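You operate a simulated robot arm through the tools that you are given. There is no shell and no other tool. Be economical: measure what you need, move in short steps, check, and stop when the job is done.

Carry out the task below with a simulated two-armed robot. There is one attempt and no reset: what you move stays moved.

JOB
On the blue table top, fold the green cloth in half and then in half again.
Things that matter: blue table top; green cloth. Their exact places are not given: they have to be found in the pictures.

Only the result counts: the job must be done as asked and must still hold three seconds after the hand-in. Knocking over, shifting, dropping, spilling or breaking anything else fails it. Flat cloth is picked up by pressing the open fingertips on it (5 to 10 N) and closing them slowly along it; thin cloth reads only 2 to 8 mm in the jaws.

ROBOT AND FRAMES
Two 7-joint arms with two-finger parallel grippers on one trunk, on a base that drives. Base frame: it is fixed to the floor where the robot stands at the start and does not move with it; the origin is under the middle of the robot, x ahead of it, y to its left, z up; the surface under the hand at the start is at about z = 0.8. Units: m, degrees, N and s.
The left shoulder is at the start at [0.07, 0.163, 1.095], the right one opposite. With the tool pointing down near the work surface each hand reaches from about 0.4 to 0.88 m from the robot's upright axis, wherever it stands, measured 20 degrees to its own side. Places, roughly: blue table top [0.5, 0.1, 0.8]. Payload 3.43 kg a hand.
The TCP of each hand is the grasp point between the finger pads, 0.034 m short of the fingertips. In the tool frame z runs along the fingers and y along their closing line. Largest opening 0.128 m; finger width 0.024, thickness 0.012; the body of the gripper, 0.048 by 0.13 m, starts 0.096 m behind the TCP.
Orientation is told as [roll, pitch, yaw] about the base's x, y, z axes, in that order, counted from this pose: with the fingers straight down and closing along the base's y, the tool's x points along the base's -x, its y along +y and its z along -z.

CONTROLS
- The arms move only by the tool step_arm. It takes "left_targets", "right_targets" or both (then of equal length, played together; a hand with none holds still); each is a list of rows, each a list of 7 numbers: the shift along the base's x, y, z in m, then the turn, a rotation vector about the base's x, y, z in degrees, then the closure, from 0 (fully open) to 1 (shut). In form: [[dx, dy, dz, rx, ry, rz, gripper], ...]. A call has 1 to 8 rows; each row is the pose to reach, as a shift and turn from the pose commanded when the call began. Each row takes 0.2 s and may step no farther than 0.05 m and 8.6 degrees from the row before; otherwise, or with a gripper value out of range, the whole call is refused. Where a pose cannot be reached the arm comes as near as it can. A force on the tool above 40 N (or 10 N above the force at the start of the call, whichever is more), or a blocked arm, ends the call early, and 0.2 s more pass. The fingers move at their own pace (about 0.153 m/s each) and stop on an object; they squeeze with about 21 N. The grip force told is the motor's: it shows also when the fingers shut on nothing. Time passes only in rows, and 0.2 s behind the last, so rows that repeat a pose let the fingers close. It gives the time, the measured TCP pose, the force on the tool (base axes), the opening and the grip force at its end, in the units of the frame above (readings bear some noise), with the torque about the TCP (base axes, N m) and any sound that the robot's microphone picked up.
- Cameras (640 x 400 px; columns grow to the right, rows downward): "scene" is now at [0.1277, -0.0028, 1.3055]; the picture's right is [-0.07, -1.00, 0.00], its down [-0.73, 0.05, -0.68] and it looks along [0.68, -0.04, -0.73] (base axes); focal length 214 px, centre (320, 200). "left" rides on the left gripper at [0.076, 0.011, -0.16] in its tool frame; the picture's right is [-0.15, 0.99, 0.00], its down [-0.88, -0.13, -0.46] and it looks along [-0.45, -0.07, 0.89] (tool axes); focal length 234 px, centre (320, 200). "right" rides on the right gripper at [0.076, -0.011, -0.16] in its tool frame; the picture's right is [0.15, 0.99, 0.00], its down [-0.88, 0.13, -0.46] and it looks along [-0.45, 0.07, 0.89] (tool axes); focal length 234 px, centre (320, 200).
- camera(camera): a new picture of that camera. The clock stands still meanwhile.
- slide_trunk(by): slides the trunk up (or, below 0, down) by that many m; the arms and the scene camera ride with it, the base frame stays. It gives what a move gives, with no picture.
- base_move(legs): drives the robot by 1 to 6 legs, each [ahead, left, turn to the left] in m, m and degrees, along the robot's own axes; the way and the turn of a leg run together, so that a leg with both is an arc; at most 1.5 m and 180 degrees a leg. The arms and the cameras ride along, it lands a little off, and it stops where it bumps. It gives what a move gives.
- head_to(pan, tilt): turns the head with the scene camera to pan (to the left, within 86 degrees either way) and tilt (down, from -29 to 69), counted from straight ahead of the robot. It gives what a move gives.
- pixel_to_xyz(camera, pixels): for up to 12 pixels [column, row] of the newest picture of that camera ("zoom" is the newest enlarged one), the place [x, y, z] in the base frame of the surface seen there, good to about 0.003 m. The clock stands still meanwhile.
- close_up(camera, box): a new picture of the part [left, top, right, bottom] of that camera's present view, enlarged. The clock stands still meanwhile.
- job_done(): hands the job in; it is judged then, once.

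Work in short steps. Measure before you move; look again where a grasp or a placing could have gone wrong, and mend it. You have 80 turns and 70 pictures in all, those below and enlarged ones among them. Open the grippers and draw the arms clear of the work before you hand the job in, unless the task says otherwise; then end with one line.

The tools are called after "Emit:" by a JSON object that holds its "method" and its "body". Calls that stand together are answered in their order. step_arm: Moves the arms, as the interface text tells. Its arguments: {"type":"object","properties":{"left_targets":{"type":"array","items":{"type":"array","items":{"type":"number"}}},"right_targets":{"type":"array","items":{"type":"array","items":{"type":"number"}}}},"required":[]} The other tools are called the same way: slide_trunk (by) slides the trunk up or down; base_move (legs) drives the base; head_to (pan, tilt) turns the head that bears the scene camera; camera (camera) takes a picture; pixel_to_xyz (camera, pixels) gives the place of the surface under pixels of a picture; close_up (camera, box) takes an enlarged picture of a part of a camera's view; job_done () hands the job in.

At the start:

```text
time: 0.0
left_ee_pos: [0.6252, 0.3619, 1.0429]
left_orientation: [0.0, 0.0, 0.0]
left_contact_force: [0.4, 0.2, 0.2]
left_moment: [0.02, 0.0, -0.02]
left_opening: 0.1279
left_grasp_force: 0.0
right_ee_pos: [0.6931, -0.2108, 1.0135]
right_orientation: [0.1, 0.0, 0.1]
right_contact_force: [0.2, 0.4, 0.0]
right_moment: [0.0, 0.02, 0.0]
right_opening: 0.1279
right_grasp_force: 0.1
trunk travel left (down, up): [-0.575, 0.365]
robot x, y, heading: [0.0018, -0.0, 0.0]
head pan, tilt: [-3.8, 47.0]
```

scene: 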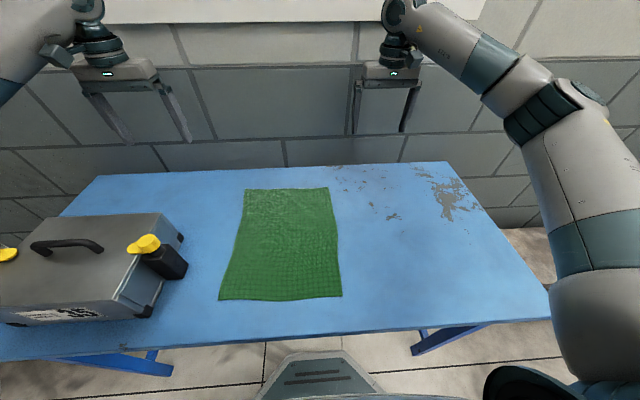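
right: 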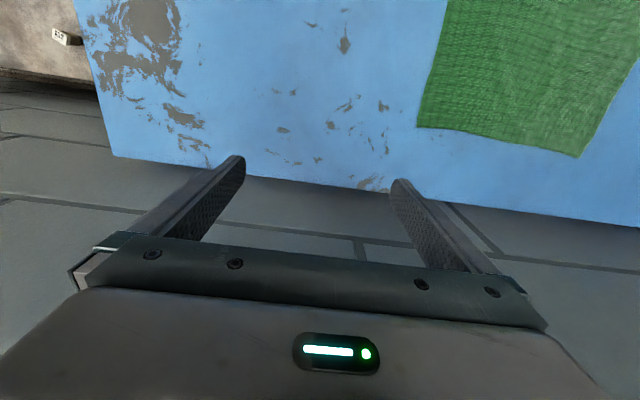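
left: 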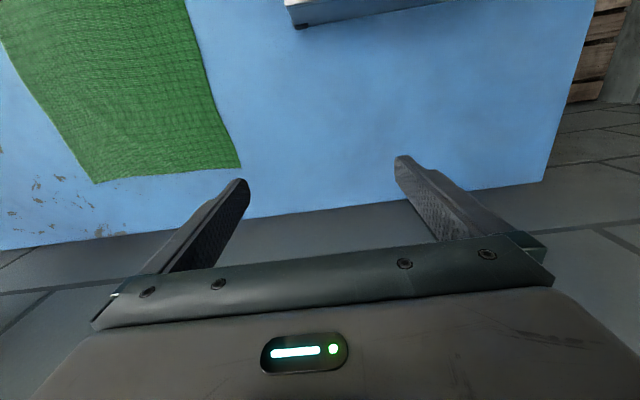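

The green cloth has corners near (245,189), (328,187), (342,296), (219,299). I measure these and the table around them.

Emit:
{"method": "pixel_to_xyz", "body": {"camera": "scene", "pixels": [[246, 190], [327, 189], [340, 294], [221, 298], [285, 240], [338, 235], [235, 245], [380, 250], [446, 165], [410, 330], [180, 262], [290, 299]]}}

Emit:
{"method": "close_up", "body": {"camera": "scene", "box": [200, 170, 360, 310]}}

```text
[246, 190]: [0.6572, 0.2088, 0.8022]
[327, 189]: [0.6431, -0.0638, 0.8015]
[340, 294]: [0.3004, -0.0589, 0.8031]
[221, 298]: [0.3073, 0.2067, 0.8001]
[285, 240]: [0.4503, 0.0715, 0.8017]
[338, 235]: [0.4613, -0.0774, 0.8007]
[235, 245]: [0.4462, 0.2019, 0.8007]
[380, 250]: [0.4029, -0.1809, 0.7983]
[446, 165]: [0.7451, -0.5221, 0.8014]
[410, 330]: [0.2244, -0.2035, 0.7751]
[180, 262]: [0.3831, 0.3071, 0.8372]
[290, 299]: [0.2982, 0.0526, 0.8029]
```

```text
2.86 times, centred on (280, 240) of scene
```

zoom: 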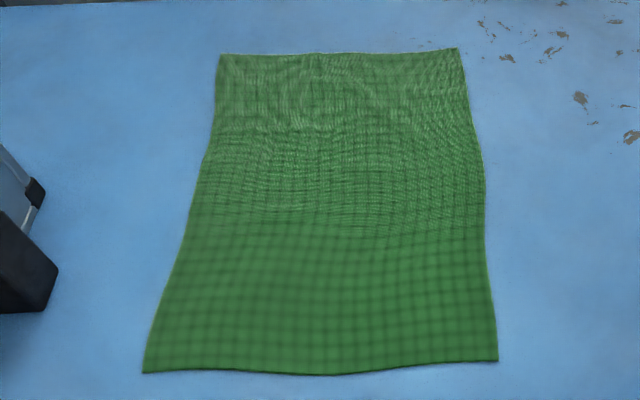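

The cloth is about 0.35 (x) by 0.27 (y) m. The near edge at x≈0.30 is too close to reach well, so I'll back the robot up. First I check the box height at (65,245), (145,245) and the other box pixels.

Emit:
{"method": "pixel_to_xyz", "body": {"camera": "scene", "pixels": [[65, 243], [145, 243], [160, 215], [60, 217], [118, 298], [184, 268], [120, 329], [300, 325]]}}

Emit:
{"method": "base_move", "body": {"legs": [[-0.14, 0.05, 0]]}}

```text
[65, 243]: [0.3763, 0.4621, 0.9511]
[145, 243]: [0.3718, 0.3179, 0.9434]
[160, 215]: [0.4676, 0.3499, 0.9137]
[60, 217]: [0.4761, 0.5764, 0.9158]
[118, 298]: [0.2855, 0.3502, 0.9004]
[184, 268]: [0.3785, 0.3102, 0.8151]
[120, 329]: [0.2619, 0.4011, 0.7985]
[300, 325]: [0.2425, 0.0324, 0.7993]
```

```text
time: 1.4
left_ee_pos: [0.4822, 0.412, 1.0434]
left_orientation: [0.0, 0.1, 0.0]
left_contact_force: [-0.3, 0.9, 1.0]
left_moment: [0.02, -0.03, 0.04]
left_opening: 0.1282
left_grasp_force: 0.2
right_ee_pos: [0.5507, -0.1605, 1.0138]
right_orientation: [0.0, 0.0, -0.1]
right_contact_force: [-0.3, 0.1, -0.1]
right_moment: [0.02, 0.01, 0.01]
right_opening: 0.1282
right_grasp_force: 0.0
trunk travel left (down, up): [-0.575, 0.365]
robot x, y, heading: [-0.1437, 0.0515, 0.0]
head pan, tilt: [-3.8, 47.0]
```

Moving both hands at height over the near corners, partially closing the fingers to about 0.04 m.

Emit:
{"method": "step_arm", "body": {"left_targets": [[-0.01, -0.045, 0, 0, 0, 0, 0.3], [-0.03, -0.09, 0, 0, 0, 0, 0.69], [-0.05, -0.13, 0, 0, 0, 0, 0.69], [-0.08, -0.165, 0, 0, 0, 0, 0.69], [-0.11, -0.2, 0, 0, 0, 0, 0.69], [-0.14, -0.23, 0, 0, 0, 0, 0.69], [-0.17, -0.24, 0, 0, 0, 0, 0.69], [-0.17, -0.24, -0.04, 0, 0, 0, 0.69]], "right_targets": [[-0.035, 0.02, 0, 0, 0, 0, 0.3], [-0.07, 0.04, 0, 0, 0, 0, 0.69], [-0.105, 0.06, 0, 0, 0, 0, 0.69], [-0.14, 0.08, 0, 0, 0, 0, 0.69], [-0.175, 0.1, 0, 0, 0, 0, 0.69], [-0.21, 0.12, 0, 0, 0, 0, 0.69], [-0.239, 0.1325, 0, 0, 0, 0, 0.69], [-0.239, 0.1325, -0.04, 0, 0, 0, 0.69]]}}

Emit:
{"method": "head_to", "body": {"pan": 0, "tilt": 47}}

Emit:
{"method": "camera", "body": {"camera": "scene"}}

```text
time: 3.2
left_ee_pos: [0.315, 0.1718, 1.0014]
left_orientation: [0.0, 0.2, 0.0]
left_contact_force: [-0.2, 0.8, 0.1]
left_moment: [0.02, 0.05, 0.02]
left_opening: 0.0395
left_grasp_force: 0.0
right_ee_pos: [0.3097, -0.0269, 0.9714]
right_orientation: [0.0, 0.3, -0.2]
right_contact_force: [1.0, -0.5, -0.1]
right_moment: [-0.03, 0.05, 0.01]
right_opening: 0.0398
right_grasp_force: 0.1
trunk travel left (down, up): [-0.575, 0.365]
robot x, y, heading: [-0.1436, 0.0508, -0.3]
head pan, tilt: [-3.8, 47.0]
```

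```text
time: 3.8
left_ee_pos: [0.3121, 0.1728, 1.0046]
left_orientation: [-0.1, 0.1, -0.1]
left_contact_force: [-0.4, -0.4, -0.4]
left_moment: [-0.01, 0.01, -0.01]
left_opening: 0.0397
left_grasp_force: 0.0
right_ee_pos: [0.3089, -0.0275, 0.9718]
right_orientation: [-0.1, 0.0, -0.1]
right_contact_force: [0.4, -0.7, -0.5]
right_moment: [0.01, 0.0, -0.02]
right_opening: 0.0397
right_grasp_force: 0.0
trunk travel left (down, up): [-0.575, 0.365]
robot x, y, heading: [-0.1444, 0.0493, 0.1]
head pan, tilt: [0.0, 47.0]
```

```text
65 pictures are left
```

scene: 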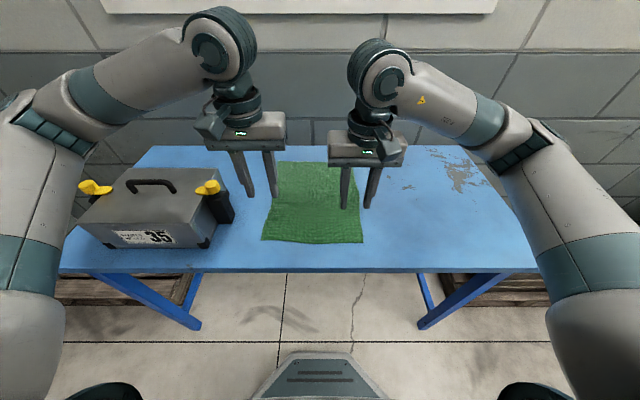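

Clear view: near corners at (264,239) and (361,241). I re-measure them, then descend to near contact.

Emit:
{"method": "pixel_to_xyz", "body": {"camera": "scene", "pixels": [[264, 239], [361, 241], [279, 240], [345, 241], [279, 244], [345, 246]]}}

Emit:
{"method": "step_arm", "body": {"left_targets": [[0, 0, -0.045, 0, 0, 0, 0.69], [0, 0, -0.09, 0, 0, 0, 0.69], [0, 0, -0.13, 0, 0, 0, 0.69], [0, 0, -0.155, 0, 0, 0, 0.69], [0, 0, -0.155, 0, 0, 0, 0.69]], "right_targets": [[0, 0, -0.035, 0, 0, 0, 0.69], [0, 0, -0.07, 0, 0, 0, 0.69], [0, 0, -0.1, 0, 0, 0, 0.69], [0, 0, -0.123, 0, 0, 0, 0.69], [0, 0, -0.123, 0, 0, 0, 0.69]]}}

Emit:
{"method": "camera", "body": {"camera": "left"}}

Emit:
{"method": "camera", "body": {"camera": "right"}}

```text
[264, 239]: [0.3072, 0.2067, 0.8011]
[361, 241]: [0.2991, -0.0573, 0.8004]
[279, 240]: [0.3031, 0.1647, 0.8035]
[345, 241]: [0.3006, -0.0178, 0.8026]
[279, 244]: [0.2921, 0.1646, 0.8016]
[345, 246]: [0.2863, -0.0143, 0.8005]
```

```text
time: 5.0
left_ee_pos: [0.3128, 0.1733, 0.848]
left_orientation: [0.0, 0.0, 0.0]
left_contact_force: [-0.5, -0.1, -0.3]
left_moment: [-0.01, 0.01, 0.02]
left_opening: 0.0398
left_grasp_force: 0.1
right_ee_pos: [0.3089, -0.0287, 0.8488]
right_orientation: [-0.1, 0.0, -0.1]
right_contact_force: [-0.6, 0.2, -0.4]
right_moment: [0.03, -0.04, 0.02]
right_opening: 0.0397
right_grasp_force: 0.0
trunk travel left (down, up): [-0.575, 0.365]
robot x, y, heading: [-0.1429, 0.0524, -0.1]
head pan, tilt: [0.0, 47.0]
```

```text
64 pictures are left
```

left: 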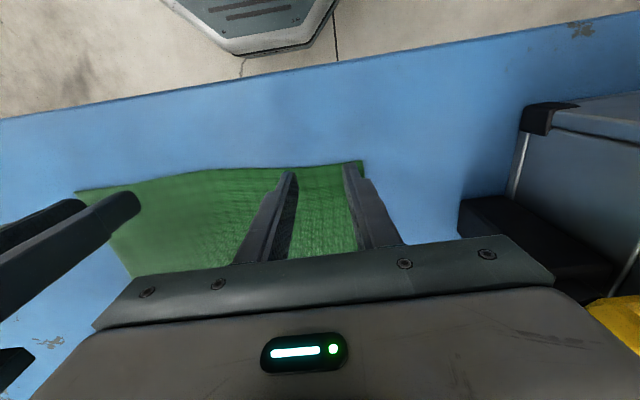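

```text
63 pictures are left
```

right: 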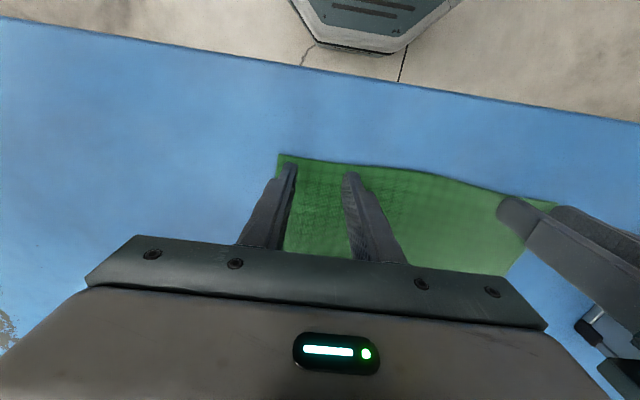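

Both finger pairs straddle cloth near the corners. Descending to light contact.

Emit:
{"method": "step_arm", "body": {"left_targets": [[0, 0, -0.01, 0, 0, 0, 0.69], [0, 0, -0.014, 0, 0, 0, 0.69], [0, 0, -0.014, 0, 0, 0, 0.69]], "right_targets": [[0, 0, -0.01, 0, 0, 0, 0.69], [0, 0, -0.014, 0, 0, 0, 0.69], [0, 0, -0.014, 0, 0, 0, 0.69]]}}

```text
time: 5.8
left_ee_pos: [0.3127, 0.1723, 0.8362]
left_orientation: [0.1, 0.0, 0.0]
left_contact_force: [1.7, 0.5, 7.8]
left_moment: [0.03, -0.05, -0.03]
left_opening: 0.0396
left_grasp_force: 0.0
right_ee_pos: [0.31, -0.028, 0.8354]
right_orientation: [0.0, -0.1, 0.0]
right_contact_force: [1.0, 0.0, 7.4]
right_moment: [-0.07, -0.01, -0.03]
right_opening: 0.0398
right_grasp_force: 0.1
trunk travel left (down, up): [-0.575, 0.365]
robot x, y, heading: [-0.1419, 0.0514, -0.2]
head pan, tilt: [0.0, 47.0]
```

Force is 7.5 N on each hand, in the right range. Closing slowly.

Emit:
{"method": "step_arm", "body": {"left_targets": [[0, 0, 0, 0, 0, 0, 0.74], [0, 0, 0, 0, 0, 0, 0.79], [0, 0, 0, 0, 0, 0, 0.84], [0, 0, 0, 0, 0, 0, 0.89], [0, 0, 0, 0, 0, 0, 0.94], [0, 0, 0, 0, 0, 0, 1], [0, 0, 0, 0, 0, 0, 1], [0, 0, 0, 0, 0, 0, 1]], "right_targets": [[0, 0, 0, 0, 0, 0, 0.74], [0, 0, 0, 0, 0, 0, 0.79], [0, 0, 0, 0, 0, 0, 0.84], [0, 0, 0, 0, 0, 0, 0.89], [0, 0, 0, 0, 0, 0, 0.94], [0, 0, 0, 0, 0, 0, 1], [0, 0, 0, 0, 0, 0, 1], [0, 0, 0, 0, 0, 0, 1]]}}

Emit:
{"method": "camera", "body": {"camera": "left"}}

Emit:
{"method": "camera", "body": {"camera": "right"}}

```text
time: 7.6
left_ee_pos: [0.3127, 0.1706, 0.8349]
left_orientation: [-0.1, 0.0, 0.0]
left_contact_force: [0.1, -7.2, 11.8]
left_moment: [-0.23, -0.07, 0.03]
left_opening: 0.0023
left_grasp_force: 21.4
right_ee_pos: [0.3087, -0.0281, 0.8355]
right_orientation: [0.0, -0.1, 0.0]
right_contact_force: [0.3, 7.8, 9.7]
right_moment: [0.21, 0.03, 0.0]
right_opening: 0.002
right_grasp_force: 21.0
trunk travel left (down, up): [-0.575, 0.365]
robot x, y, heading: [-0.1411, 0.0504, 0.4]
head pan, tilt: [0.0, 47.0]
```

```text
62 pictures are left
```

left: 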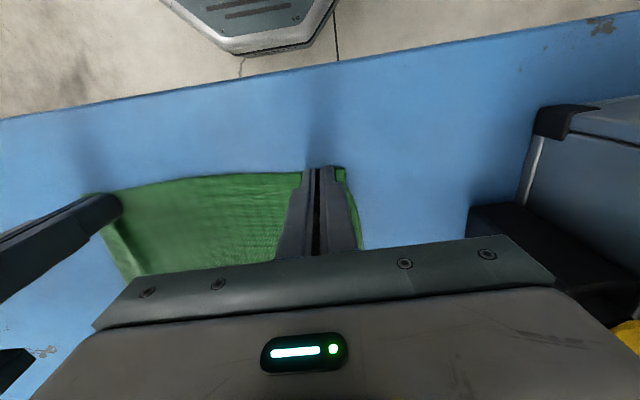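

```text
61 pictures are left
```

right: 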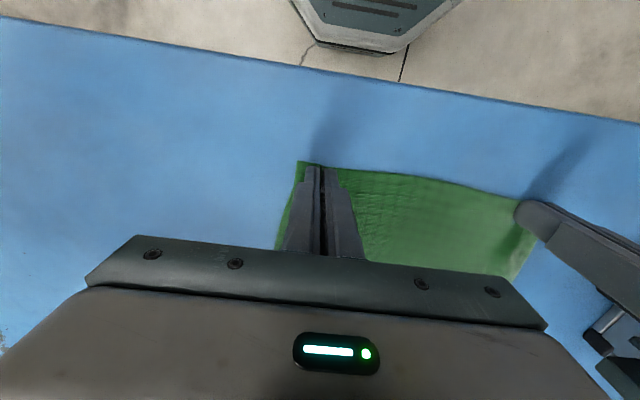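

Openings are 2 mm with cloth gathered at the tips. I lift 5 cm to confirm the grip.

Emit:
{"method": "step_arm", "body": {"left_targets": [[0, 0, 0.015, 0, 0, 0, 1], [0.01, 0, 0.03, 0, 0, 0, 1], [0.015, 0, 0.05, 0, 0, 0, 1]], "right_targets": [[0, 0, 0.015, 0, 0, 0, 1], [0.01, 0, 0.03, 0, 0, 0, 1], [0.015, 0, 0.05, 0, 0, 0, 1]]}}

Emit:
{"method": "close_up", "body": {"camera": "scene", "box": [200, 120, 420, 270]}}

```text
time: 8.4
left_ee_pos: [0.3259, 0.1735, 0.884]
left_orientation: [0.0, 0.1, 0.0]
left_contact_force: [0.6, -8.8, -0.4]
left_moment: [-0.3, 0.01, 0.03]
left_opening: 0.0027
left_grasp_force: 21.3
right_ee_pos: [0.3247, -0.0277, 0.8853]
right_orientation: [0.0, 0.0, 0.1]
right_contact_force: [-0.5, 8.7, -0.7]
right_moment: [0.28, 0.02, 0.02]
right_opening: 0.002
right_grasp_force: 21.4
trunk travel left (down, up): [-0.575, 0.365]
robot x, y, heading: [-0.1464, 0.0493, 0.0]
head pan, tilt: [0.0, 47.0]
```

```text
2.67 times, centred on (310, 195) of scene
```

zoom: 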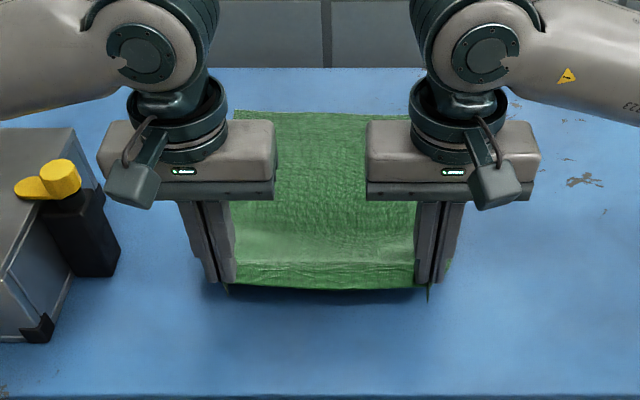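

Both corners are held (slight inward tension 8.7 N, so I relax 4 mm each). Now carrying the near edge up and over in an arc toward the far edge, tilting the fingers forward.

Emit:
{"method": "step_arm", "body": {"left_targets": [[0.022, -0.002, 0.034, 0, 0, 0, 1], [0.052, -0.004, 0.064, 0, 0, 0, 1], [0.085, -0.004, 0.087, 0, -4, 0, 1], [0.1175, -0.004, 0.0967, 0, -8, 0, 1], [0.15, -0.004, 0.0963, 0, -12, 0, 1], [0.183, -0.004, 0.0877, 0, -16, 0, 1], [0.2106, -0.004, 0.072, 0, -20, 0, 1], [0.2328, -0.004, 0.0508, 0, -25, 0, 1]], "right_targets": [[0.022, 0.002, 0.034, 0, 0, 0, 1], [0.052, 0.004, 0.064, 0, 0, 0, 1], [0.085, 0.004, 0.087, 0, -4, 0, 1], [0.1175, 0.004, 0.0967, 0, -8, 0, 1], [0.15, 0.004, 0.0963, 0, -12, 0, 1], [0.183, 0.004, 0.0877, 0, -16, 0, 1], [0.2106, 0.004, 0.072, 0, -20, 0, 1], [0.2328, 0.004, 0.0508, 0, -25, 0, 1]]}}

Emit:
{"method": "camera", "body": {"camera": "scene"}}

```text
time: 10.2
left_ee_pos: [0.5637, 0.1681, 0.9349]
left_orientation: [0.0, -25.1, 0.1]
left_contact_force: [0.6, 0.1, 0.3]
left_moment: [0.01, 0.03, -0.01]
left_opening: 0.002
left_grasp_force: 21.2
right_ee_pos: [0.5597, -0.0245, 0.9358]
right_orientation: [0.0, -25.0, 0.0]
right_contact_force: [0.2, -0.4, -0.4]
right_moment: [-0.02, -0.01, 0.0]
right_opening: 0.0024
right_grasp_force: 21.2
trunk travel left (down, up): [-0.575, 0.365]
robot x, y, heading: [-0.1405, 0.049, -0.2]
head pan, tilt: [0.0, 47.0]
```

```text
59 pictures are left
```

scene: 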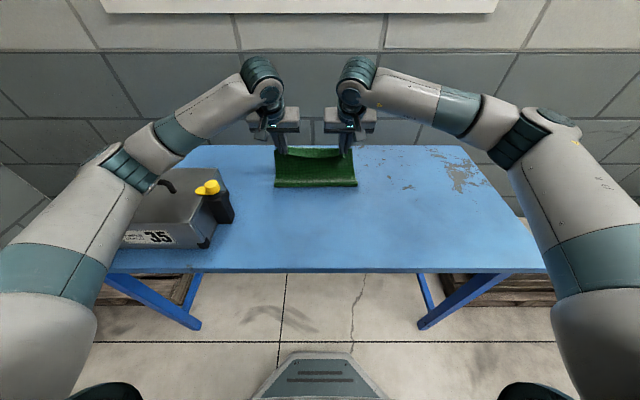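

The sheet is lifting properly over. Completing the descent at the far edge.

Emit:
{"method": "step_arm", "body": {"left_targets": [[0.0174, 0, -0.0214, 0, -5, 0, 1], [0.0329, 0, -0.0429, 0, -10, 0, 1], [0.0445, 0.002, -0.065, 0, -15, 0, 1], [0.054, 0.004, -0.082, 0, -20, 0, 1], [0.056, 0.004, -0.092, 0, -20, 0, 1], [0.056, 0.004, -0.092, 0, -20, 0, 1]], "right_targets": [[0.0174, 0, -0.0214, 0, -5, 0, 1], [0.0319, 0, -0.0429, 0, -10, 0, 1], [0.0425, -0.002, -0.065, 0, -15, 0, 1], [0.0494, -0.004, -0.082, 0, -20, 0, 1], [0.0504, -0.004, -0.092, 0, -20, 0, 1], [0.0504, -0.004, -0.092, 0, -20, 0, 1]]}}

Emit:
{"method": "close_up", "body": {"camera": "scene", "box": [230, 110, 400, 220]}}

Emit:
{"method": "camera", "body": {"camera": "right"}}

```text
time: 11.4
left_ee_pos: [0.6425, 0.1719, 0.9776]
left_orientation: [1.2, -55.6, -0.5]
left_contact_force: [0.4, 0.0, 0.3]
left_moment: [0.0, 0.01, 0.03]
left_opening: 0.0003
left_grasp_force: 20.8
right_ee_pos: [0.6038, -0.0322, 0.8555]
right_orientation: [0.6, -45.6, -0.5]
right_contact_force: [-0.3, 0.3, -0.4]
right_moment: [0.0, 0.0, -0.04]
right_opening: 0.0021
right_grasp_force: 20.7
trunk travel left (down, up): [-0.575, 0.365]
robot x, y, heading: [-0.1411, 0.0533, -0.1]
head pan, tilt: [0.0, 47.0]
stopped in row 5 (left hand): the arm was blocked; the commanded pose is now the measured one
```

```text
3.64 times, centred on (315, 165) of scene
```

zoom: 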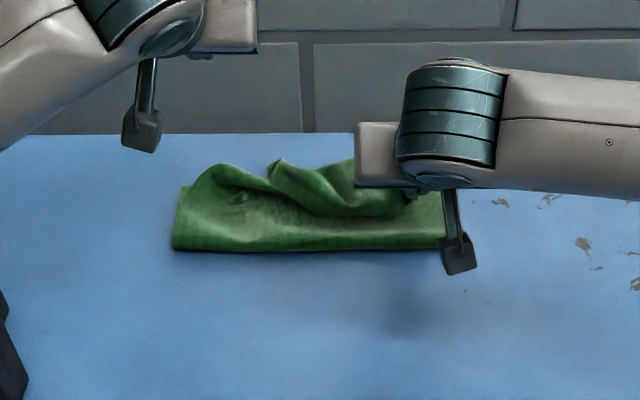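

```text
57 pictures are left
```

right: 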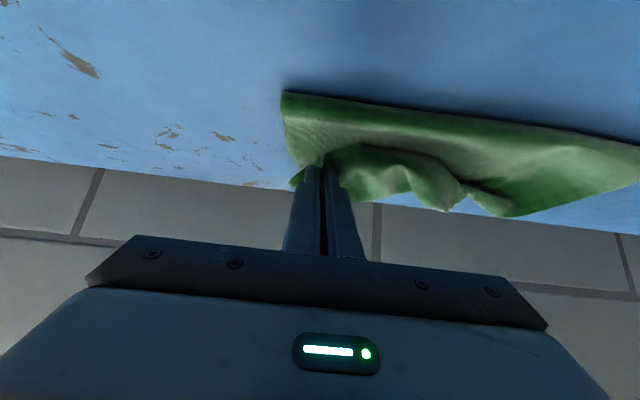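

The left arm was blocked (likely its forearm on the toolbox), jumped up and lost its corner. Looking at the whole scene.

Emit:
{"method": "camera", "body": {"camera": "scene"}}

```text
56 pictures are left
```

scene: 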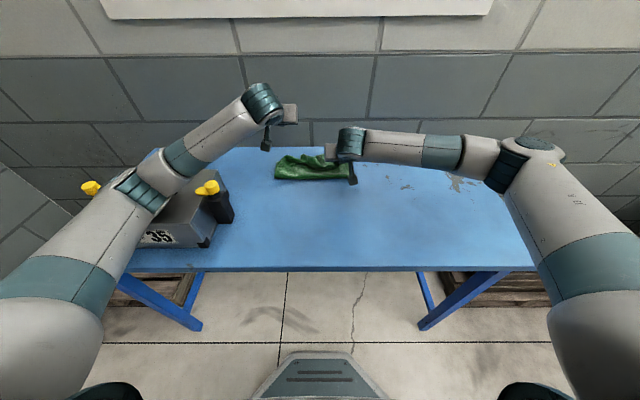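

The box looks unmoved (bottle still at (213,190)). I'll lay down the right corner, release it, and lift the left arm away.

Emit:
{"method": "step_arm", "body": {"left_targets": [[0, -0.01, 0.02, 0, 0, 0, 1], [0, -0.01, 0.04, 0, 0, 0, 1], [0, -0.01, 0.04, 0, 0, 0, 1], [0, -0.01, 0.04, 0, 0, 0, 1], [0, -0.01, 0.04, 0, 0, 0, 1]], "right_targets": [[0.008, 0, -0.008, 0, 0, 0, 1], [0.01, 0, -0.014, 0, 0, 0, 1], [0.01, 0, -0.014, 0, 0, 0, 0.9], [0.01, 0, -0.014, 0, 0, 0, 0.8], [0.01, 0, -0.014, 0, 0, 0, 0.7]]}}

```text
time: 12.8
left_ee_pos: [0.6442, 0.1816, 1.0205]
left_orientation: [1.4, -55.9, 1.0]
left_contact_force: [0.2, 0.5, -1.3]
left_moment: [-0.02, -0.03, 0.0]
left_opening: 0.0
left_grasp_force: 21.4
right_ee_pos: [0.6152, -0.0228, 0.8389]
right_orientation: [0.4, -45.5, 0.0]
right_contact_force: [-0.4, 0.0, 0.1]
right_moment: [0.03, -0.04, 0.03]
right_opening: 0.0384
right_grasp_force: 0.1
trunk travel left (down, up): [-0.575, 0.365]
robot x, y, heading: [-0.1383, 0.0517, 0.6]
head pan, tilt: [0.0, 47.0]
stopped in row 5 (left hand): the arm was blocked; the commanded pose is now the measured one
```

Right is open. Withdraw the right hand backward and up along its fingers, then raise the trunk so both forearms get clear of the box.

Emit:
{"method": "step_arm", "body": {"right_targets": [[-0.015, 0, 0.015, 0, 0, 0, 0.6], [-0.03, 0, 0.035, 0, 0, 0, 0.6], [-0.05, -0.01, 0.07, 0, 0, 0, 0.6], [-0.08, -0.04, 0.1, 0, 0, 0, 0.6], [-0.12, -0.06, 0.12, 0, 0, 0, 0.6]]}}

Emit:
{"method": "slide_trunk", "body": {"by": 0.15}}

Emit:
{"method": "camera", "body": {"camera": "scene"}}

```text
refused: row 4 steps farther than a row can; nothing moved
```

```text
time: 14.6
left_ee_pos: [0.6492, 0.1798, 1.1569]
left_orientation: [0.8, -54.9, 0.8]
left_contact_force: [0.5, 0.2, -1.0]
left_moment: [0.03, 0.01, 0.0]
left_opening: 0.0
left_grasp_force: 21.5
right_ee_pos: [0.6212, -0.0213, 0.9855]
right_orientation: [-0.1, -45.0, 0.3]
right_contact_force: [-0.3, -0.5, 0.3]
right_moment: [0.04, 0.02, 0.0]
right_opening: 0.0385
right_grasp_force: 0.0
trunk travel left (down, up): [-0.725, 0.215]
robot x, y, heading: [-0.1403, 0.0532, 0.3]
head pan, tilt: [0.0, 47.0]
```

```text
55 pictures are left
```

scene: 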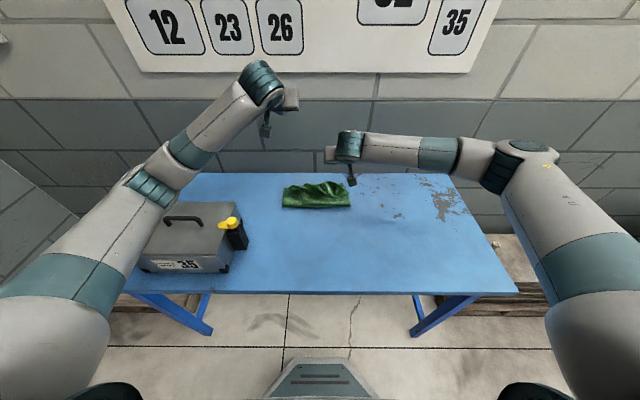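

Arms are clear. Zoom in on the cloth and verify the box hasn't shifted.

Emit:
{"method": "close_up", "body": {"camera": "scene", "box": [250, 150, 390, 240]}}

Emit:
{"method": "pixel_to_xyz", "body": {"camera": "scene", "pixels": [[183, 220], [246, 248], [227, 272], [231, 222], [281, 207], [350, 205], [285, 186], [342, 182]]}}

```text
4.44 times, centred on (320, 195) of scene
```

zoom: 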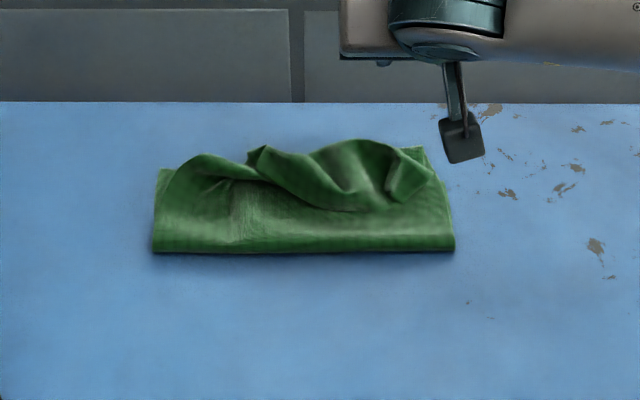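

```text
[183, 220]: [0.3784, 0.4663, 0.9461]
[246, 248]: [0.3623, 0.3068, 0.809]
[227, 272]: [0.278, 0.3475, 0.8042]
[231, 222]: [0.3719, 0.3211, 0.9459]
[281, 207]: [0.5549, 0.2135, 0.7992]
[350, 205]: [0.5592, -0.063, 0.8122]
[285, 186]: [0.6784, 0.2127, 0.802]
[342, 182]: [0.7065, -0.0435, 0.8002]
```

Box has not moved. The cloth slid forward a bit: fold at x≈0.555, far edge near 0.70. I straighten both hands and use the right wrist camera to look from above.

Emit:
{"method": "step_arm", "body": {"left_targets": [[-0.02, 0.02, 0, 0, 8, 0, 1], [-0.04, 0.04, 0, 0, 16, 0, 1], [-0.06, 0.06, 0, 0, 24, 0, 1], [-0.08, 0.08, 0, 0, 32, 0, 0.9], [-0.1, 0.1, 0, 0, 40, 0, 0.8], [-0.12, 0.12, 0, 0, 48, 0, 0.7], [-0.14, 0.14, 0, 0, 54, 0, 0.69], [-0.16, 0.15, 0, 0, 54.5, 0, 0.69]], "right_targets": [[-0.02, 0.0, 0.01, 0, 8, 0, 0.69], [-0.04, 0.01, 0.02, 0, 16, 0, 0.69], [-0.06, 0.02, 0.03, 0, 24, 0, 0.69], [-0.07, 0.03, 0.04, 0, 32, 0, 0.69], [-0.08, 0.05, 0.05, 0, 40, 0, 0.69], [-0.08, 0.07, 0.07, 0, 45, 0, 0.69], [-0.08, 0.09, 0.08, 0, 45, 0, 0.69], [-0.08, 0.09, 0.08, 0, 45, 0, 0.69]]}}

Emit:
{"method": "camera", "body": {"camera": "right"}}

Emit:
{"method": "camera", "body": {"camera": "scene"}}

```text
time: 16.4
left_ee_pos: [0.4904, 0.3271, 1.1578]
left_orientation: [1.4, -0.2, 0.7]
left_contact_force: [-0.6, 1.0, -1.1]
left_moment: [-0.01, -0.03, 0.02]
left_opening: 0.04
left_grasp_force: 0.1
right_ee_pos: [0.542, 0.069, 1.0647]
right_orientation: [0.0, 0.0, 0.2]
right_contact_force: [0.4, 0.2, -0.2]
right_moment: [0.0, -0.01, -0.02]
right_opening: 0.0396
right_grasp_force: 0.1
trunk travel left (down, up): [-0.725, 0.215]
robot x, y, heading: [-0.1414, 0.0526, 0.4]
head pan, tilt: [0.0, 47.0]
```

```text
53 pictures are left
```

right: 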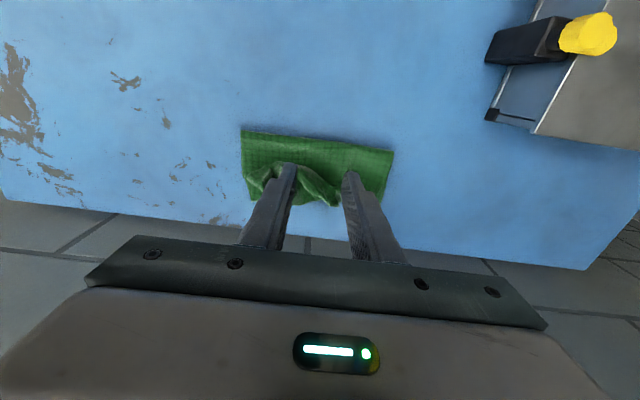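

```text
52 pictures are left
```

scene: 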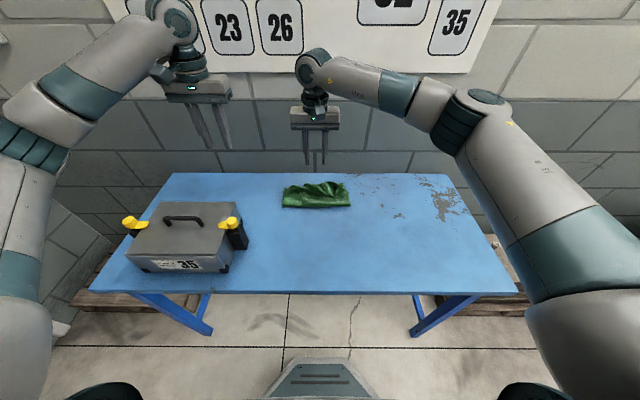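

The wrist view's bottom is the far side; the gripper hides part. Move the right hand back 0.14 and re-look closely.

Emit:
{"method": "step_arm", "body": {"right_targets": [[-0.04, -0.0, 0.0, 0, 0, 0, 0.5], [-0.08, 0.0, 0.0, 0, 0, 0, 0.2], [-0.12, 0.0, 0, 0, 0, 0, 0], [-0.14, 0, 0, 0, 0, 0, 0]]}}

Emit:
{"method": "close_up", "body": {"camera": "right", "box": [160, 100, 480, 300]}}

```text
time: 17.4
left_ee_pos: [0.489, 0.328, 1.1581]
left_orientation: [1.4, -0.4, 0.5]
left_contact_force: [-0.3, -0.1, 0.2]
left_moment: [0.0, -0.02, -0.02]
left_opening: 0.0397
left_grasp_force: 0.2
right_ee_pos: [0.4014, 0.0689, 1.0662]
right_orientation: [0.0, -0.1, 0.2]
right_contact_force: [-0.4, 0.1, 0.0]
right_moment: [-0.02, -0.04, 0.01]
right_opening: 0.128
right_grasp_force: 0.0
trunk travel left (down, up): [-0.725, 0.215]
robot x, y, heading: [-0.144, 0.0517, 0.4]
head pan, tilt: [0.0, 47.0]
```

```text
2.00 times, centred on (320, 200) of right
```

zoom: 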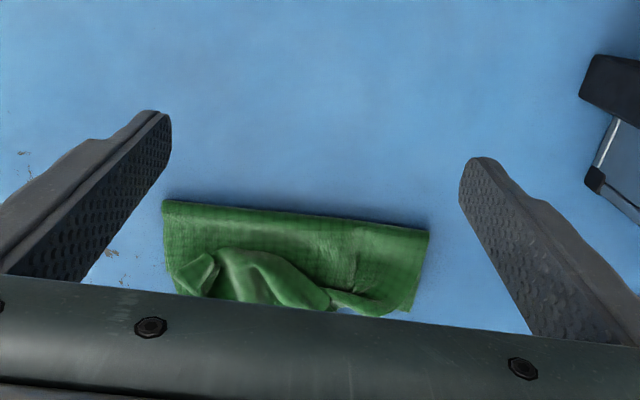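

The hand should rather be farther ahead. Move to x≈0.62, z up, fingers wide open.

Emit:
{"method": "step_arm", "body": {"right_targets": [[0.04, 0, 0.02, 0, 0, 0, 0], [0.08, 0, 0.04, 0, 0, 0, 0], [0.12, 0, 0.05, 0, 0, 0, 0], [0.16, 0, 0.05, 0, 0, 0, 0], [0.2, 0, 0.05, 0, 0, 0, 0], [0.225, 0, 0.05, 0, 0, 0, 0]]}}

Emit:
{"method": "close_up", "body": {"camera": "right", "box": [200, 90, 440, 240]}}

```text
time: 18.8
left_ee_pos: [0.4913, 0.3287, 1.1576]
left_orientation: [1.4, -0.4, 0.5]
left_contact_force: [-0.7, 1.1, -0.5]
left_moment: [-0.05, -0.04, 0.01]
left_opening: 0.0396
left_grasp_force: 0.0
right_ee_pos: [0.6281, 0.0705, 1.1141]
right_orientation: [0.1, -0.1, 0.4]
right_contact_force: [1.2, 0.7, -0.3]
right_moment: [0.01, 0.03, 0.01]
right_opening: 0.1279
right_grasp_force: 0.0
trunk travel left (down, up): [-0.725, 0.215]
robot x, y, heading: [-0.1418, 0.0534, 0.4]
head pan, tilt: [0.0, 47.0]
```

```text
2.67 times, centred on (320, 165) of right
```

zoom: 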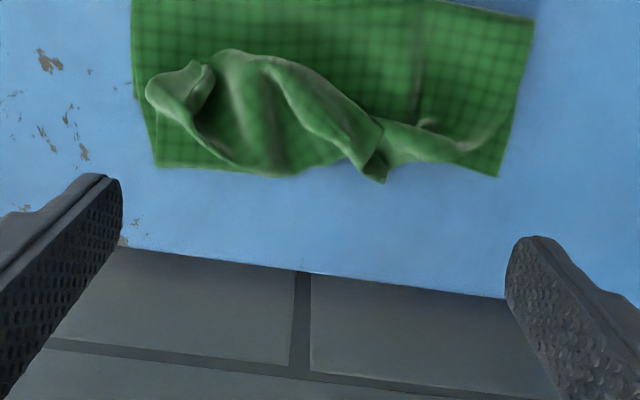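

Very clear: bottom layer is neat; the top layer's free corners are crumpled — left one near (378,175) and right one near (165,85). Measuring.

Emit:
{"method": "pixel_to_xyz", "body": {"camera": "zoom", "pixels": [[378, 172], [368, 150], [165, 88], [200, 75], [155, 163], [495, 172], [532, 18], [430, 125], [470, 145], [135, 60], [270, 165], [300, 272]]}}

Emit:
{"method": "close_up", "body": {"camera": "right", "box": [230, 60, 420, 170]}}

```text
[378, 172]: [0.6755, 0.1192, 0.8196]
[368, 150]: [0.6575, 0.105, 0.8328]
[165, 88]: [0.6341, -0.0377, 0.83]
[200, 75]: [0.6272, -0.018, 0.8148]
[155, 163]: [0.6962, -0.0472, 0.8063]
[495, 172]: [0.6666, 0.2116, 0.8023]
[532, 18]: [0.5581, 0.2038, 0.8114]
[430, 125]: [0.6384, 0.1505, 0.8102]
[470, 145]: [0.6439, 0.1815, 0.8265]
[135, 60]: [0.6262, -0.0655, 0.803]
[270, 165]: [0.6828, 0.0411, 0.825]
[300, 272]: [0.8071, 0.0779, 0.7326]
```

```text
3.37 times, centred on (325, 115) of right
```

zoom: 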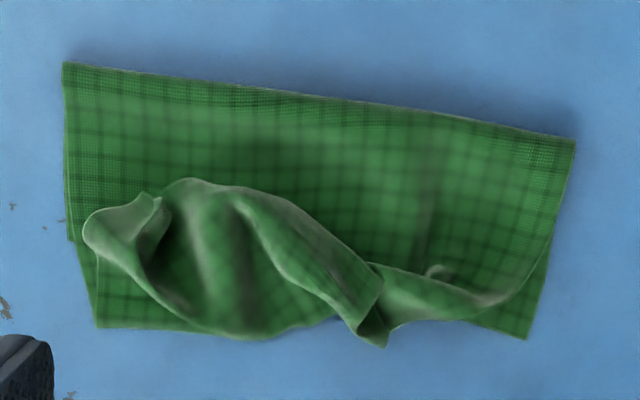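

The fold isn't at the half (bottom layer only ~0.13 m), since the blocked arm dragged the cloth. I'll unfold it and redo it. First: right hand aside, left hand above the crumpled left corner (0.668,0.112).

Emit:
{"method": "step_arm", "body": {"left_targets": [[0.025, -0.03, -0.02, 0, 0, 0, 0.6], [0.05, -0.06, -0.04, 0, 0, 0, 0.6], [0.075, -0.09, -0.06, 0, 0, 0, 0.6], [0.1, -0.12, -0.08, 0, 0, 0, 0.6], [0.125, -0.15, -0.1, 0, 0, 0, 0.6], [0.15, -0.18, -0.12, 0, 0, 0, 0.6], [0.17, -0.205, -0.14, 0, 0, 0, 0.6], [0.177, -0.217, -0.17, 0, 0, 0, 0.6]], "right_targets": [[-0.01, -0.045, 0, 0, 0, 0, 0.3], [-0.02, -0.09, 0, 0, 0, 0, 0.6], [-0.03, -0.13, 0, 0, 0, 0, 0.6], [-0.03, -0.17, 0, 0, 0, 0, 0.6], [-0.03, -0.2, 0, 0, 0, 0, 0.6], [-0.03, -0.22, 0, 0, 0, 0, 0.6], [-0.03, -0.22, 0, 0, 0, 0, 0.6], [-0.03, -0.22, 0, 0, 0, 0, 0.6]]}}

Emit:
{"method": "camera", "body": {"camera": "left"}}

Emit:
{"method": "camera", "body": {"camera": "scene"}}

```text
time: 20.6
left_ee_pos: [0.6671, 0.1129, 0.987]
left_orientation: [1.5, -0.4, 0.5]
left_contact_force: [0.4, -0.4, -0.7]
left_moment: [0.02, 0.04, 0.02]
left_opening: 0.0512
left_grasp_force: 0.0
right_ee_pos: [0.597, -0.1521, 1.1158]
right_orientation: [0.1, -0.1, 0.2]
right_contact_force: [-0.3, 0.4, 0.2]
right_moment: [-0.04, -0.02, -0.04]
right_opening: 0.0512
right_grasp_force: 0.1
trunk travel left (down, up): [-0.725, 0.215]
robot x, y, heading: [-0.1428, 0.055, 0.6]
head pan, tilt: [0.0, 47.0]
```

```text
48 pictures are left
```

left: 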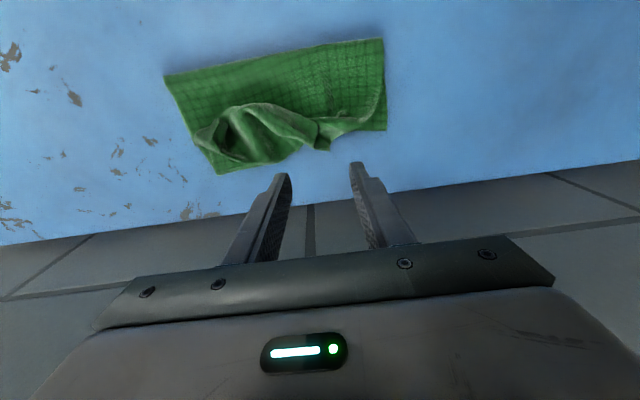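

```text
47 pictures are left
```

scene: 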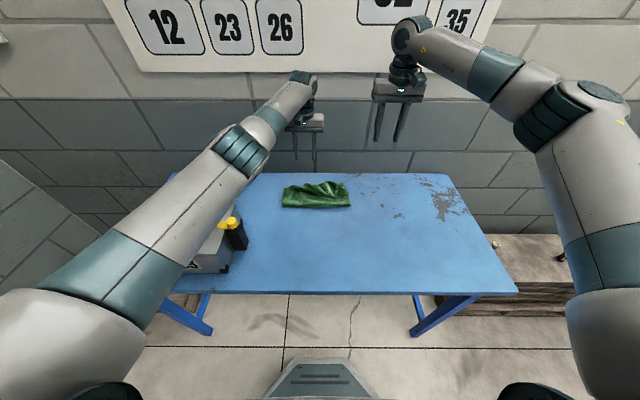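

The left forearm passes over the box, so I drive right 0.22 m (and 0.06 ahead) so the left arm comes in clear of the box.

Emit:
{"method": "base_move", "body": {"legs": [[0.06, -0.22, 0]]}}

```text
time: 22.3
left_ee_pos: [0.7289, -0.1053, 0.9879]
left_orientation: [1.5, -0.3, 0.6]
left_contact_force: [-0.3, -0.2, 0.1]
left_moment: [0.01, -0.01, -0.01]
left_opening: 0.0515
left_grasp_force: 0.0
right_ee_pos: [0.6565, -0.3709, 1.116]
right_orientation: [0.1, -0.1, 0.3]
right_contact_force: [0.4, 0.2, -0.3]
right_moment: [-0.02, 0.02, -0.01]
right_opening: 0.0513
right_grasp_force: 0.1
trunk travel left (down, up): [-0.725, 0.215]
robot x, y, heading: [-0.0809, -0.1685, 0.6]
head pan, tilt: [0.0, 47.0]
```

Bring the left hand back above the left corner, lower to z≈0.90.

Emit:
{"method": "step_arm", "body": {"left_targets": [[-0.012, 0.043, 0, 0, 0, 0, 0.6], [-0.024, 0.086, 0, 0, 0, 0, 0.6], [-0.036, 0.13, 0, 0, 0, 0, 0.6], [-0.048, 0.173, -0.01, 0, 0, 0, 0.6], [-0.061, 0.217, -0.02, 0, 0, 0, 0.6], [-0.061, 0.217, -0.06, 0, 0, 0, 0.6], [-0.061, 0.217, -0.08, 0, 0, 0, 0.6]]}}

Emit:
{"method": "camera", "body": {"camera": "left"}}

Emit:
{"method": "camera", "body": {"camera": "scene"}}

```text
time: 23.9
left_ee_pos: [0.669, 0.1117, 0.9079]
left_orientation: [1.4, -0.3, 0.7]
left_contact_force: [0.4, -0.6, 0.8]
left_moment: [-0.03, 0.0, -0.01]
left_opening: 0.0511
left_grasp_force: 0.1
right_ee_pos: [0.658, -0.3707, 1.1158]
right_orientation: [0.2, -0.1, 0.2]
right_contact_force: [0.3, -0.3, -0.2]
right_moment: [-0.01, 0.01, 0.01]
right_opening: 0.0512
right_grasp_force: 0.0
trunk travel left (down, up): [-0.725, 0.215]
robot x, y, heading: [-0.0794, -0.1671, 0.2]
head pan, tilt: [0.0, 47.0]
```

```text
46 pictures are left
```

left: 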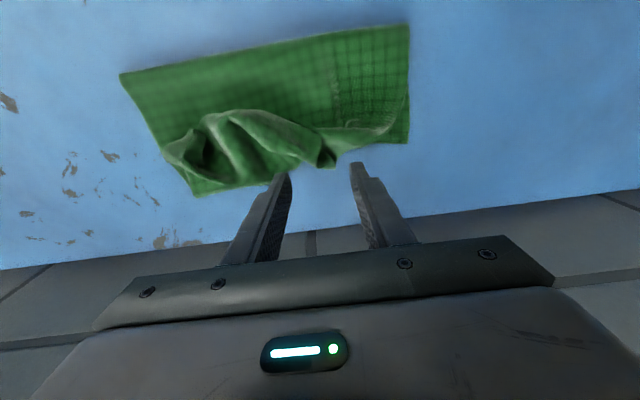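

```text
45 pictures are left
```

scene: 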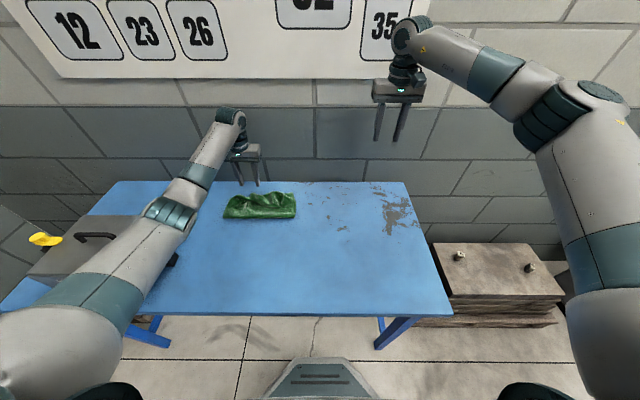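

Tip of the crumpled corner sits just between the fingers at (325,163). Lower, shift back 8 mm and close.

Emit:
{"method": "step_arm", "body": {"left_targets": [[-0.008, -0.002, -0.04, 0, 0, 0, 0.6], [-0.01, -0.002, -0.062, 0, 0, 0, 0.6], [-0.01, -0.002, -0.062, 0, 0, 0, 0.7], [-0.01, -0.002, -0.062, 0, 0, 0, 0.8], [-0.01, -0.002, -0.062, 0, 0, 0, 0.9], [-0.01, -0.002, -0.062, 0, 0, 0, 1], [-0.01, -0.002, -0.062, 0, 0, 0, 1]]}}

Emit:
{"method": "camera", "body": {"camera": "left"}}

```text
time: 25.5
left_ee_pos: [0.6568, 0.1076, 0.8469]
left_orientation: [1.5, -0.5, 0.7]
left_contact_force: [0.1, -0.1, 0.6]
left_moment: [0.01, -0.01, 0.03]
left_opening: 0.0036
left_grasp_force: 21.3
right_ee_pos: [0.6575, -0.3712, 1.1159]
right_orientation: [0.1, 0.0, 0.3]
right_contact_force: [0.2, -0.5, -0.6]
right_moment: [-0.02, -0.02, 0.01]
right_opening: 0.0513
right_grasp_force: 0.0
trunk travel left (down, up): [-0.725, 0.215]
robot x, y, heading: [-0.079, -0.168, 0.2]
head pan, tilt: [0.0, 47.0]
```

```text
44 pictures are left
```

left: 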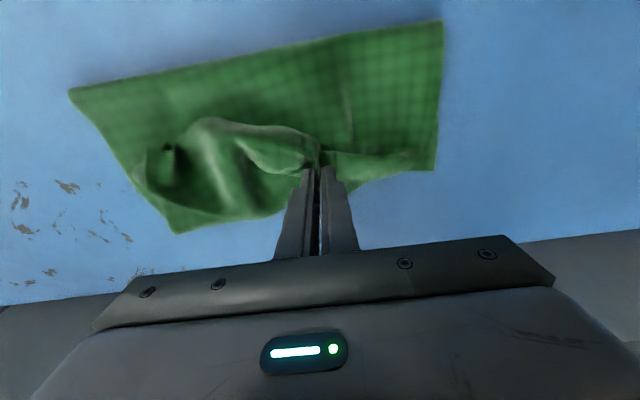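

Holding 3.6 mm of cloth. Lift and move toward its own side (+y) slightly, then look.

Emit:
{"method": "step_arm", "body": {"left_targets": [[0, 0.005, 0.03, 0, 0, 0, 1], [-0.02, 0.02, 0.06, 0, 0, 0, 1], [-0.04, 0.04, 0.08, 0, 0, 0, 1], [-0.06, 0.06, 0.09, 0, 0, 0, 1], [-0.08, 0.06, 0.09, 0, 0, 0, 1]]}}

Emit:
{"method": "camera", "body": {"camera": "left"}}

Emit:
{"method": "close_up", "body": {"camera": "scene", "box": [180, 140, 340, 240]}}

```text
time: 26.7
left_ee_pos: [0.5755, 0.1687, 0.9356]
left_orientation: [1.5, -0.4, 0.7]
left_contact_force: [-0.1, -0.2, 0.1]
left_moment: [-0.01, 0.0, 0.02]
left_opening: 0.0037
left_grasp_force: 21.7
right_ee_pos: [0.6569, -0.3706, 1.1158]
right_orientation: [0.2, -0.1, 0.3]
right_contact_force: [-1.2, 0.1, 0.0]
right_moment: [-0.01, -0.03, 0.0]
right_opening: 0.0509
right_grasp_force: 0.1
trunk travel left (down, up): [-0.725, 0.215]
robot x, y, heading: [-0.0808, -0.1735, 0.5]
head pan, tilt: [0.0, 47.0]
```

```text
43 pictures are left
```

left: 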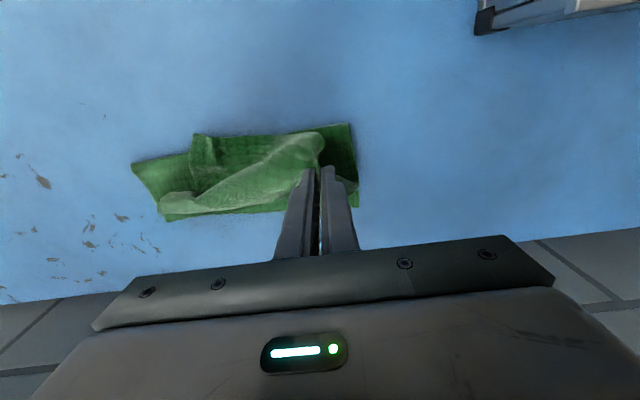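

```text
4.00 times, centred on (260, 190) of scene
```

zoom: 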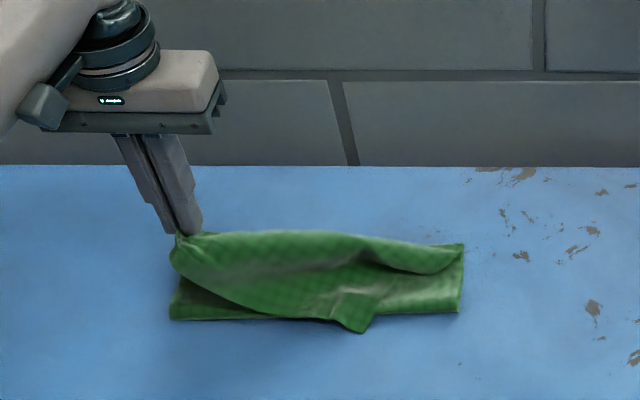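

It's unfolding. Continue pulling toward the robot, lowering gradually.

Emit:
{"method": "step_arm", "body": {"left_targets": [[-0.03, 0, 0, 0, 0, 0, 1], [-0.06, 0, 0, 0, 0, 0, 1], [-0.09, 0, 0, 0, 0, 0, 1], [-0.12, 0, 0, 0, 0, 0, 1], [-0.15, 0, -0.015, 0, 0, 0, 1], [-0.18, 0.005, -0.04, 0, 0, 0, 1], [-0.21, 0.01, -0.065, 0, 0, 0, 1]]}}

Emit:
{"method": "camera", "body": {"camera": "scene"}}

```text
time: 28.3
left_ee_pos: [0.3665, 0.1788, 0.8735]
left_orientation: [1.5, -0.4, 0.5]
left_contact_force: [0.3, -0.5, 0.0]
left_moment: [-0.02, -0.03, 0.05]
left_opening: 0.0036
left_grasp_force: 21.3
right_ee_pos: [0.6564, -0.3712, 1.116]
right_orientation: [0.1, 0.0, 0.3]
right_contact_force: [-0.5, -0.1, 0.0]
right_moment: [0.02, 0.0, -0.02]
right_opening: 0.0514
right_grasp_force: 0.0
trunk travel left (down, up): [-0.725, 0.215]
robot x, y, heading: [-0.0815, -0.1718, 0.1]
head pan, tilt: [0.0, 47.0]
```

```text
41 pictures are left
```

scene: 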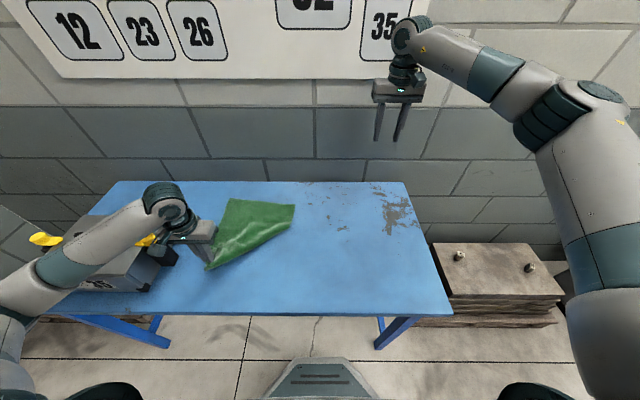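

Left corner is near its place. Zooming to find the right free corner.

Emit:
{"method": "close_up", "body": {"camera": "scene", "box": [180, 180, 340, 280]}}

```text
4.00 times, centred on (260, 230) of scene
```

zoom: 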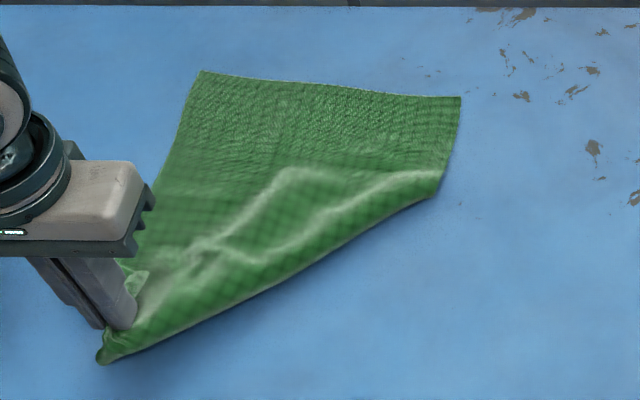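

The right near corner seems folded over on top (ridge at (290,170)). I bring the right hand over for a wrist view.

Emit:
{"method": "step_arm", "body": {"right_targets": [[0, 0.048, 0, 0, 0, 0, 0.3], [0, 0.096, 0, 0, 0, 0, 0], [0, 0.144, 0, 0, 0, 0, 0], [0, 0.192, 0, 0, 0, 0, 0], [0, 0.24, 0, 0, 0, 0, 0], [0, 0.288, 0, 0, 0, 0, 0], [0, 0.336, 0, 0, 0, 0, 0], [0, 0.38, -0.02, 0, 0, 0, 0]]}}

Emit:
{"method": "close_up", "body": {"camera": "right", "box": [160, 0, 480, 200]}}

```text
time: 30.1
left_ee_pos: [0.3673, 0.1779, 0.872]
left_orientation: [1.5, -0.4, 0.7]
left_contact_force: [-0.1, 0.0, 0.2]
left_moment: [0.0, -0.02, 0.02]
left_opening: 0.0036
left_grasp_force: 20.8
right_ee_pos: [0.644, -0.0119, 1.0974]
right_orientation: [0.2, -0.1, 0.2]
right_contact_force: [0.3, -0.1, 0.0]
right_moment: [0.08, 0.01, -0.03]
right_opening: 0.1282
right_grasp_force: 0.1
right hand out of reach, approached as far as the arm can: row 8
trunk travel left (down, up): [-0.725, 0.215]
robot x, y, heading: [-0.079, -0.1667, 0.2]
head pan, tilt: [0.0, 47.0]
```

```text
2.00 times, centred on (320, 100) of right
```

zoom: 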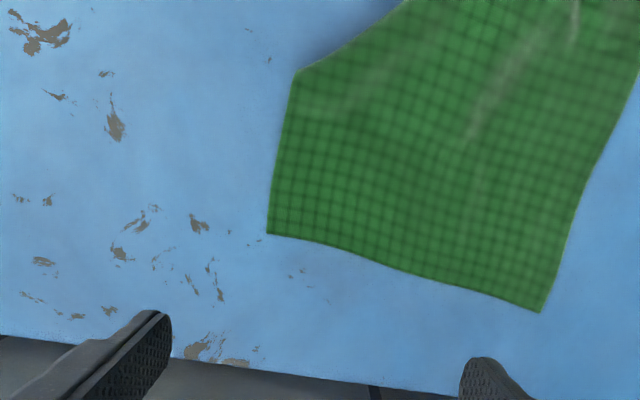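

No flap on top here, so it may be tucked under. I bring the right hand back 0.14 to see the near part.

Emit:
{"method": "step_arm", "body": {"right_targets": [[-0.045, 0, 0, 0, 0, 0, 0], [-0.09, 0, 0, 0, 0, 0, 0], [-0.13, -0.01, 0, 0, 0, 0, 0], [-0.15, -0.02, 0, 0, 0, 0, 0]]}}

Emit:
{"method": "close_up", "body": {"camera": "right", "box": [160, 20, 560, 270]}}

```text
time: 31.1
left_ee_pos: [0.3672, 0.1773, 0.8738]
left_orientation: [1.5, -0.3, 0.6]
left_contact_force: [0.7, -0.2, 0.5]
left_moment: [0.02, 0.03, -0.01]
left_opening: 0.0035
left_grasp_force: 20.6
right_ee_pos: [0.4952, -0.0311, 1.0946]
right_orientation: [0.1, -0.1, 0.2]
right_contact_force: [0.5, -0.8, -0.6]
right_moment: [0.0, 0.0, -0.02]
right_opening: 0.1278
right_grasp_force: 0.1
trunk travel left (down, up): [-0.725, 0.215]
robot x, y, heading: [-0.079, -0.1674, 0.2]
head pan, tilt: [0.0, 47.0]
```

```text
1.60 times, centred on (360, 145) of right
```

zoom: 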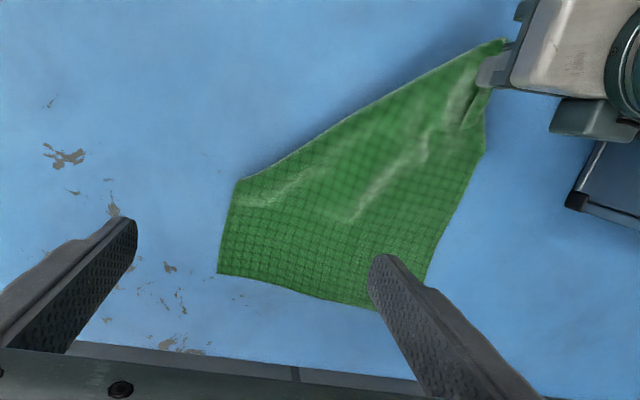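

Confirmed: the right near corner is tucked under along the edge (235,180)→(505,40), the ridge at (352,215) probably its tip. Measuring.

Emit:
{"method": "pixel_to_xyz", "body": {"camera": "zoom", "pixels": [[237, 183], [300, 150], [370, 112], [440, 76], [503, 42], [352, 217], [270, 200], [220, 272], [380, 308], [485, 150]]}}

```text
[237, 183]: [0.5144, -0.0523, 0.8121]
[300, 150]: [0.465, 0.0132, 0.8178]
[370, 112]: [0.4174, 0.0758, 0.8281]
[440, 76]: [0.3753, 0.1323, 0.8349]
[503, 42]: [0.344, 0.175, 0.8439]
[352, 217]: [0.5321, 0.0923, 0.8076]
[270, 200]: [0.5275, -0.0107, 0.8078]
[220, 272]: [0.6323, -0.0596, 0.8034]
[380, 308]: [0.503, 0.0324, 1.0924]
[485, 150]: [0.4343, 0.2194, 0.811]
```

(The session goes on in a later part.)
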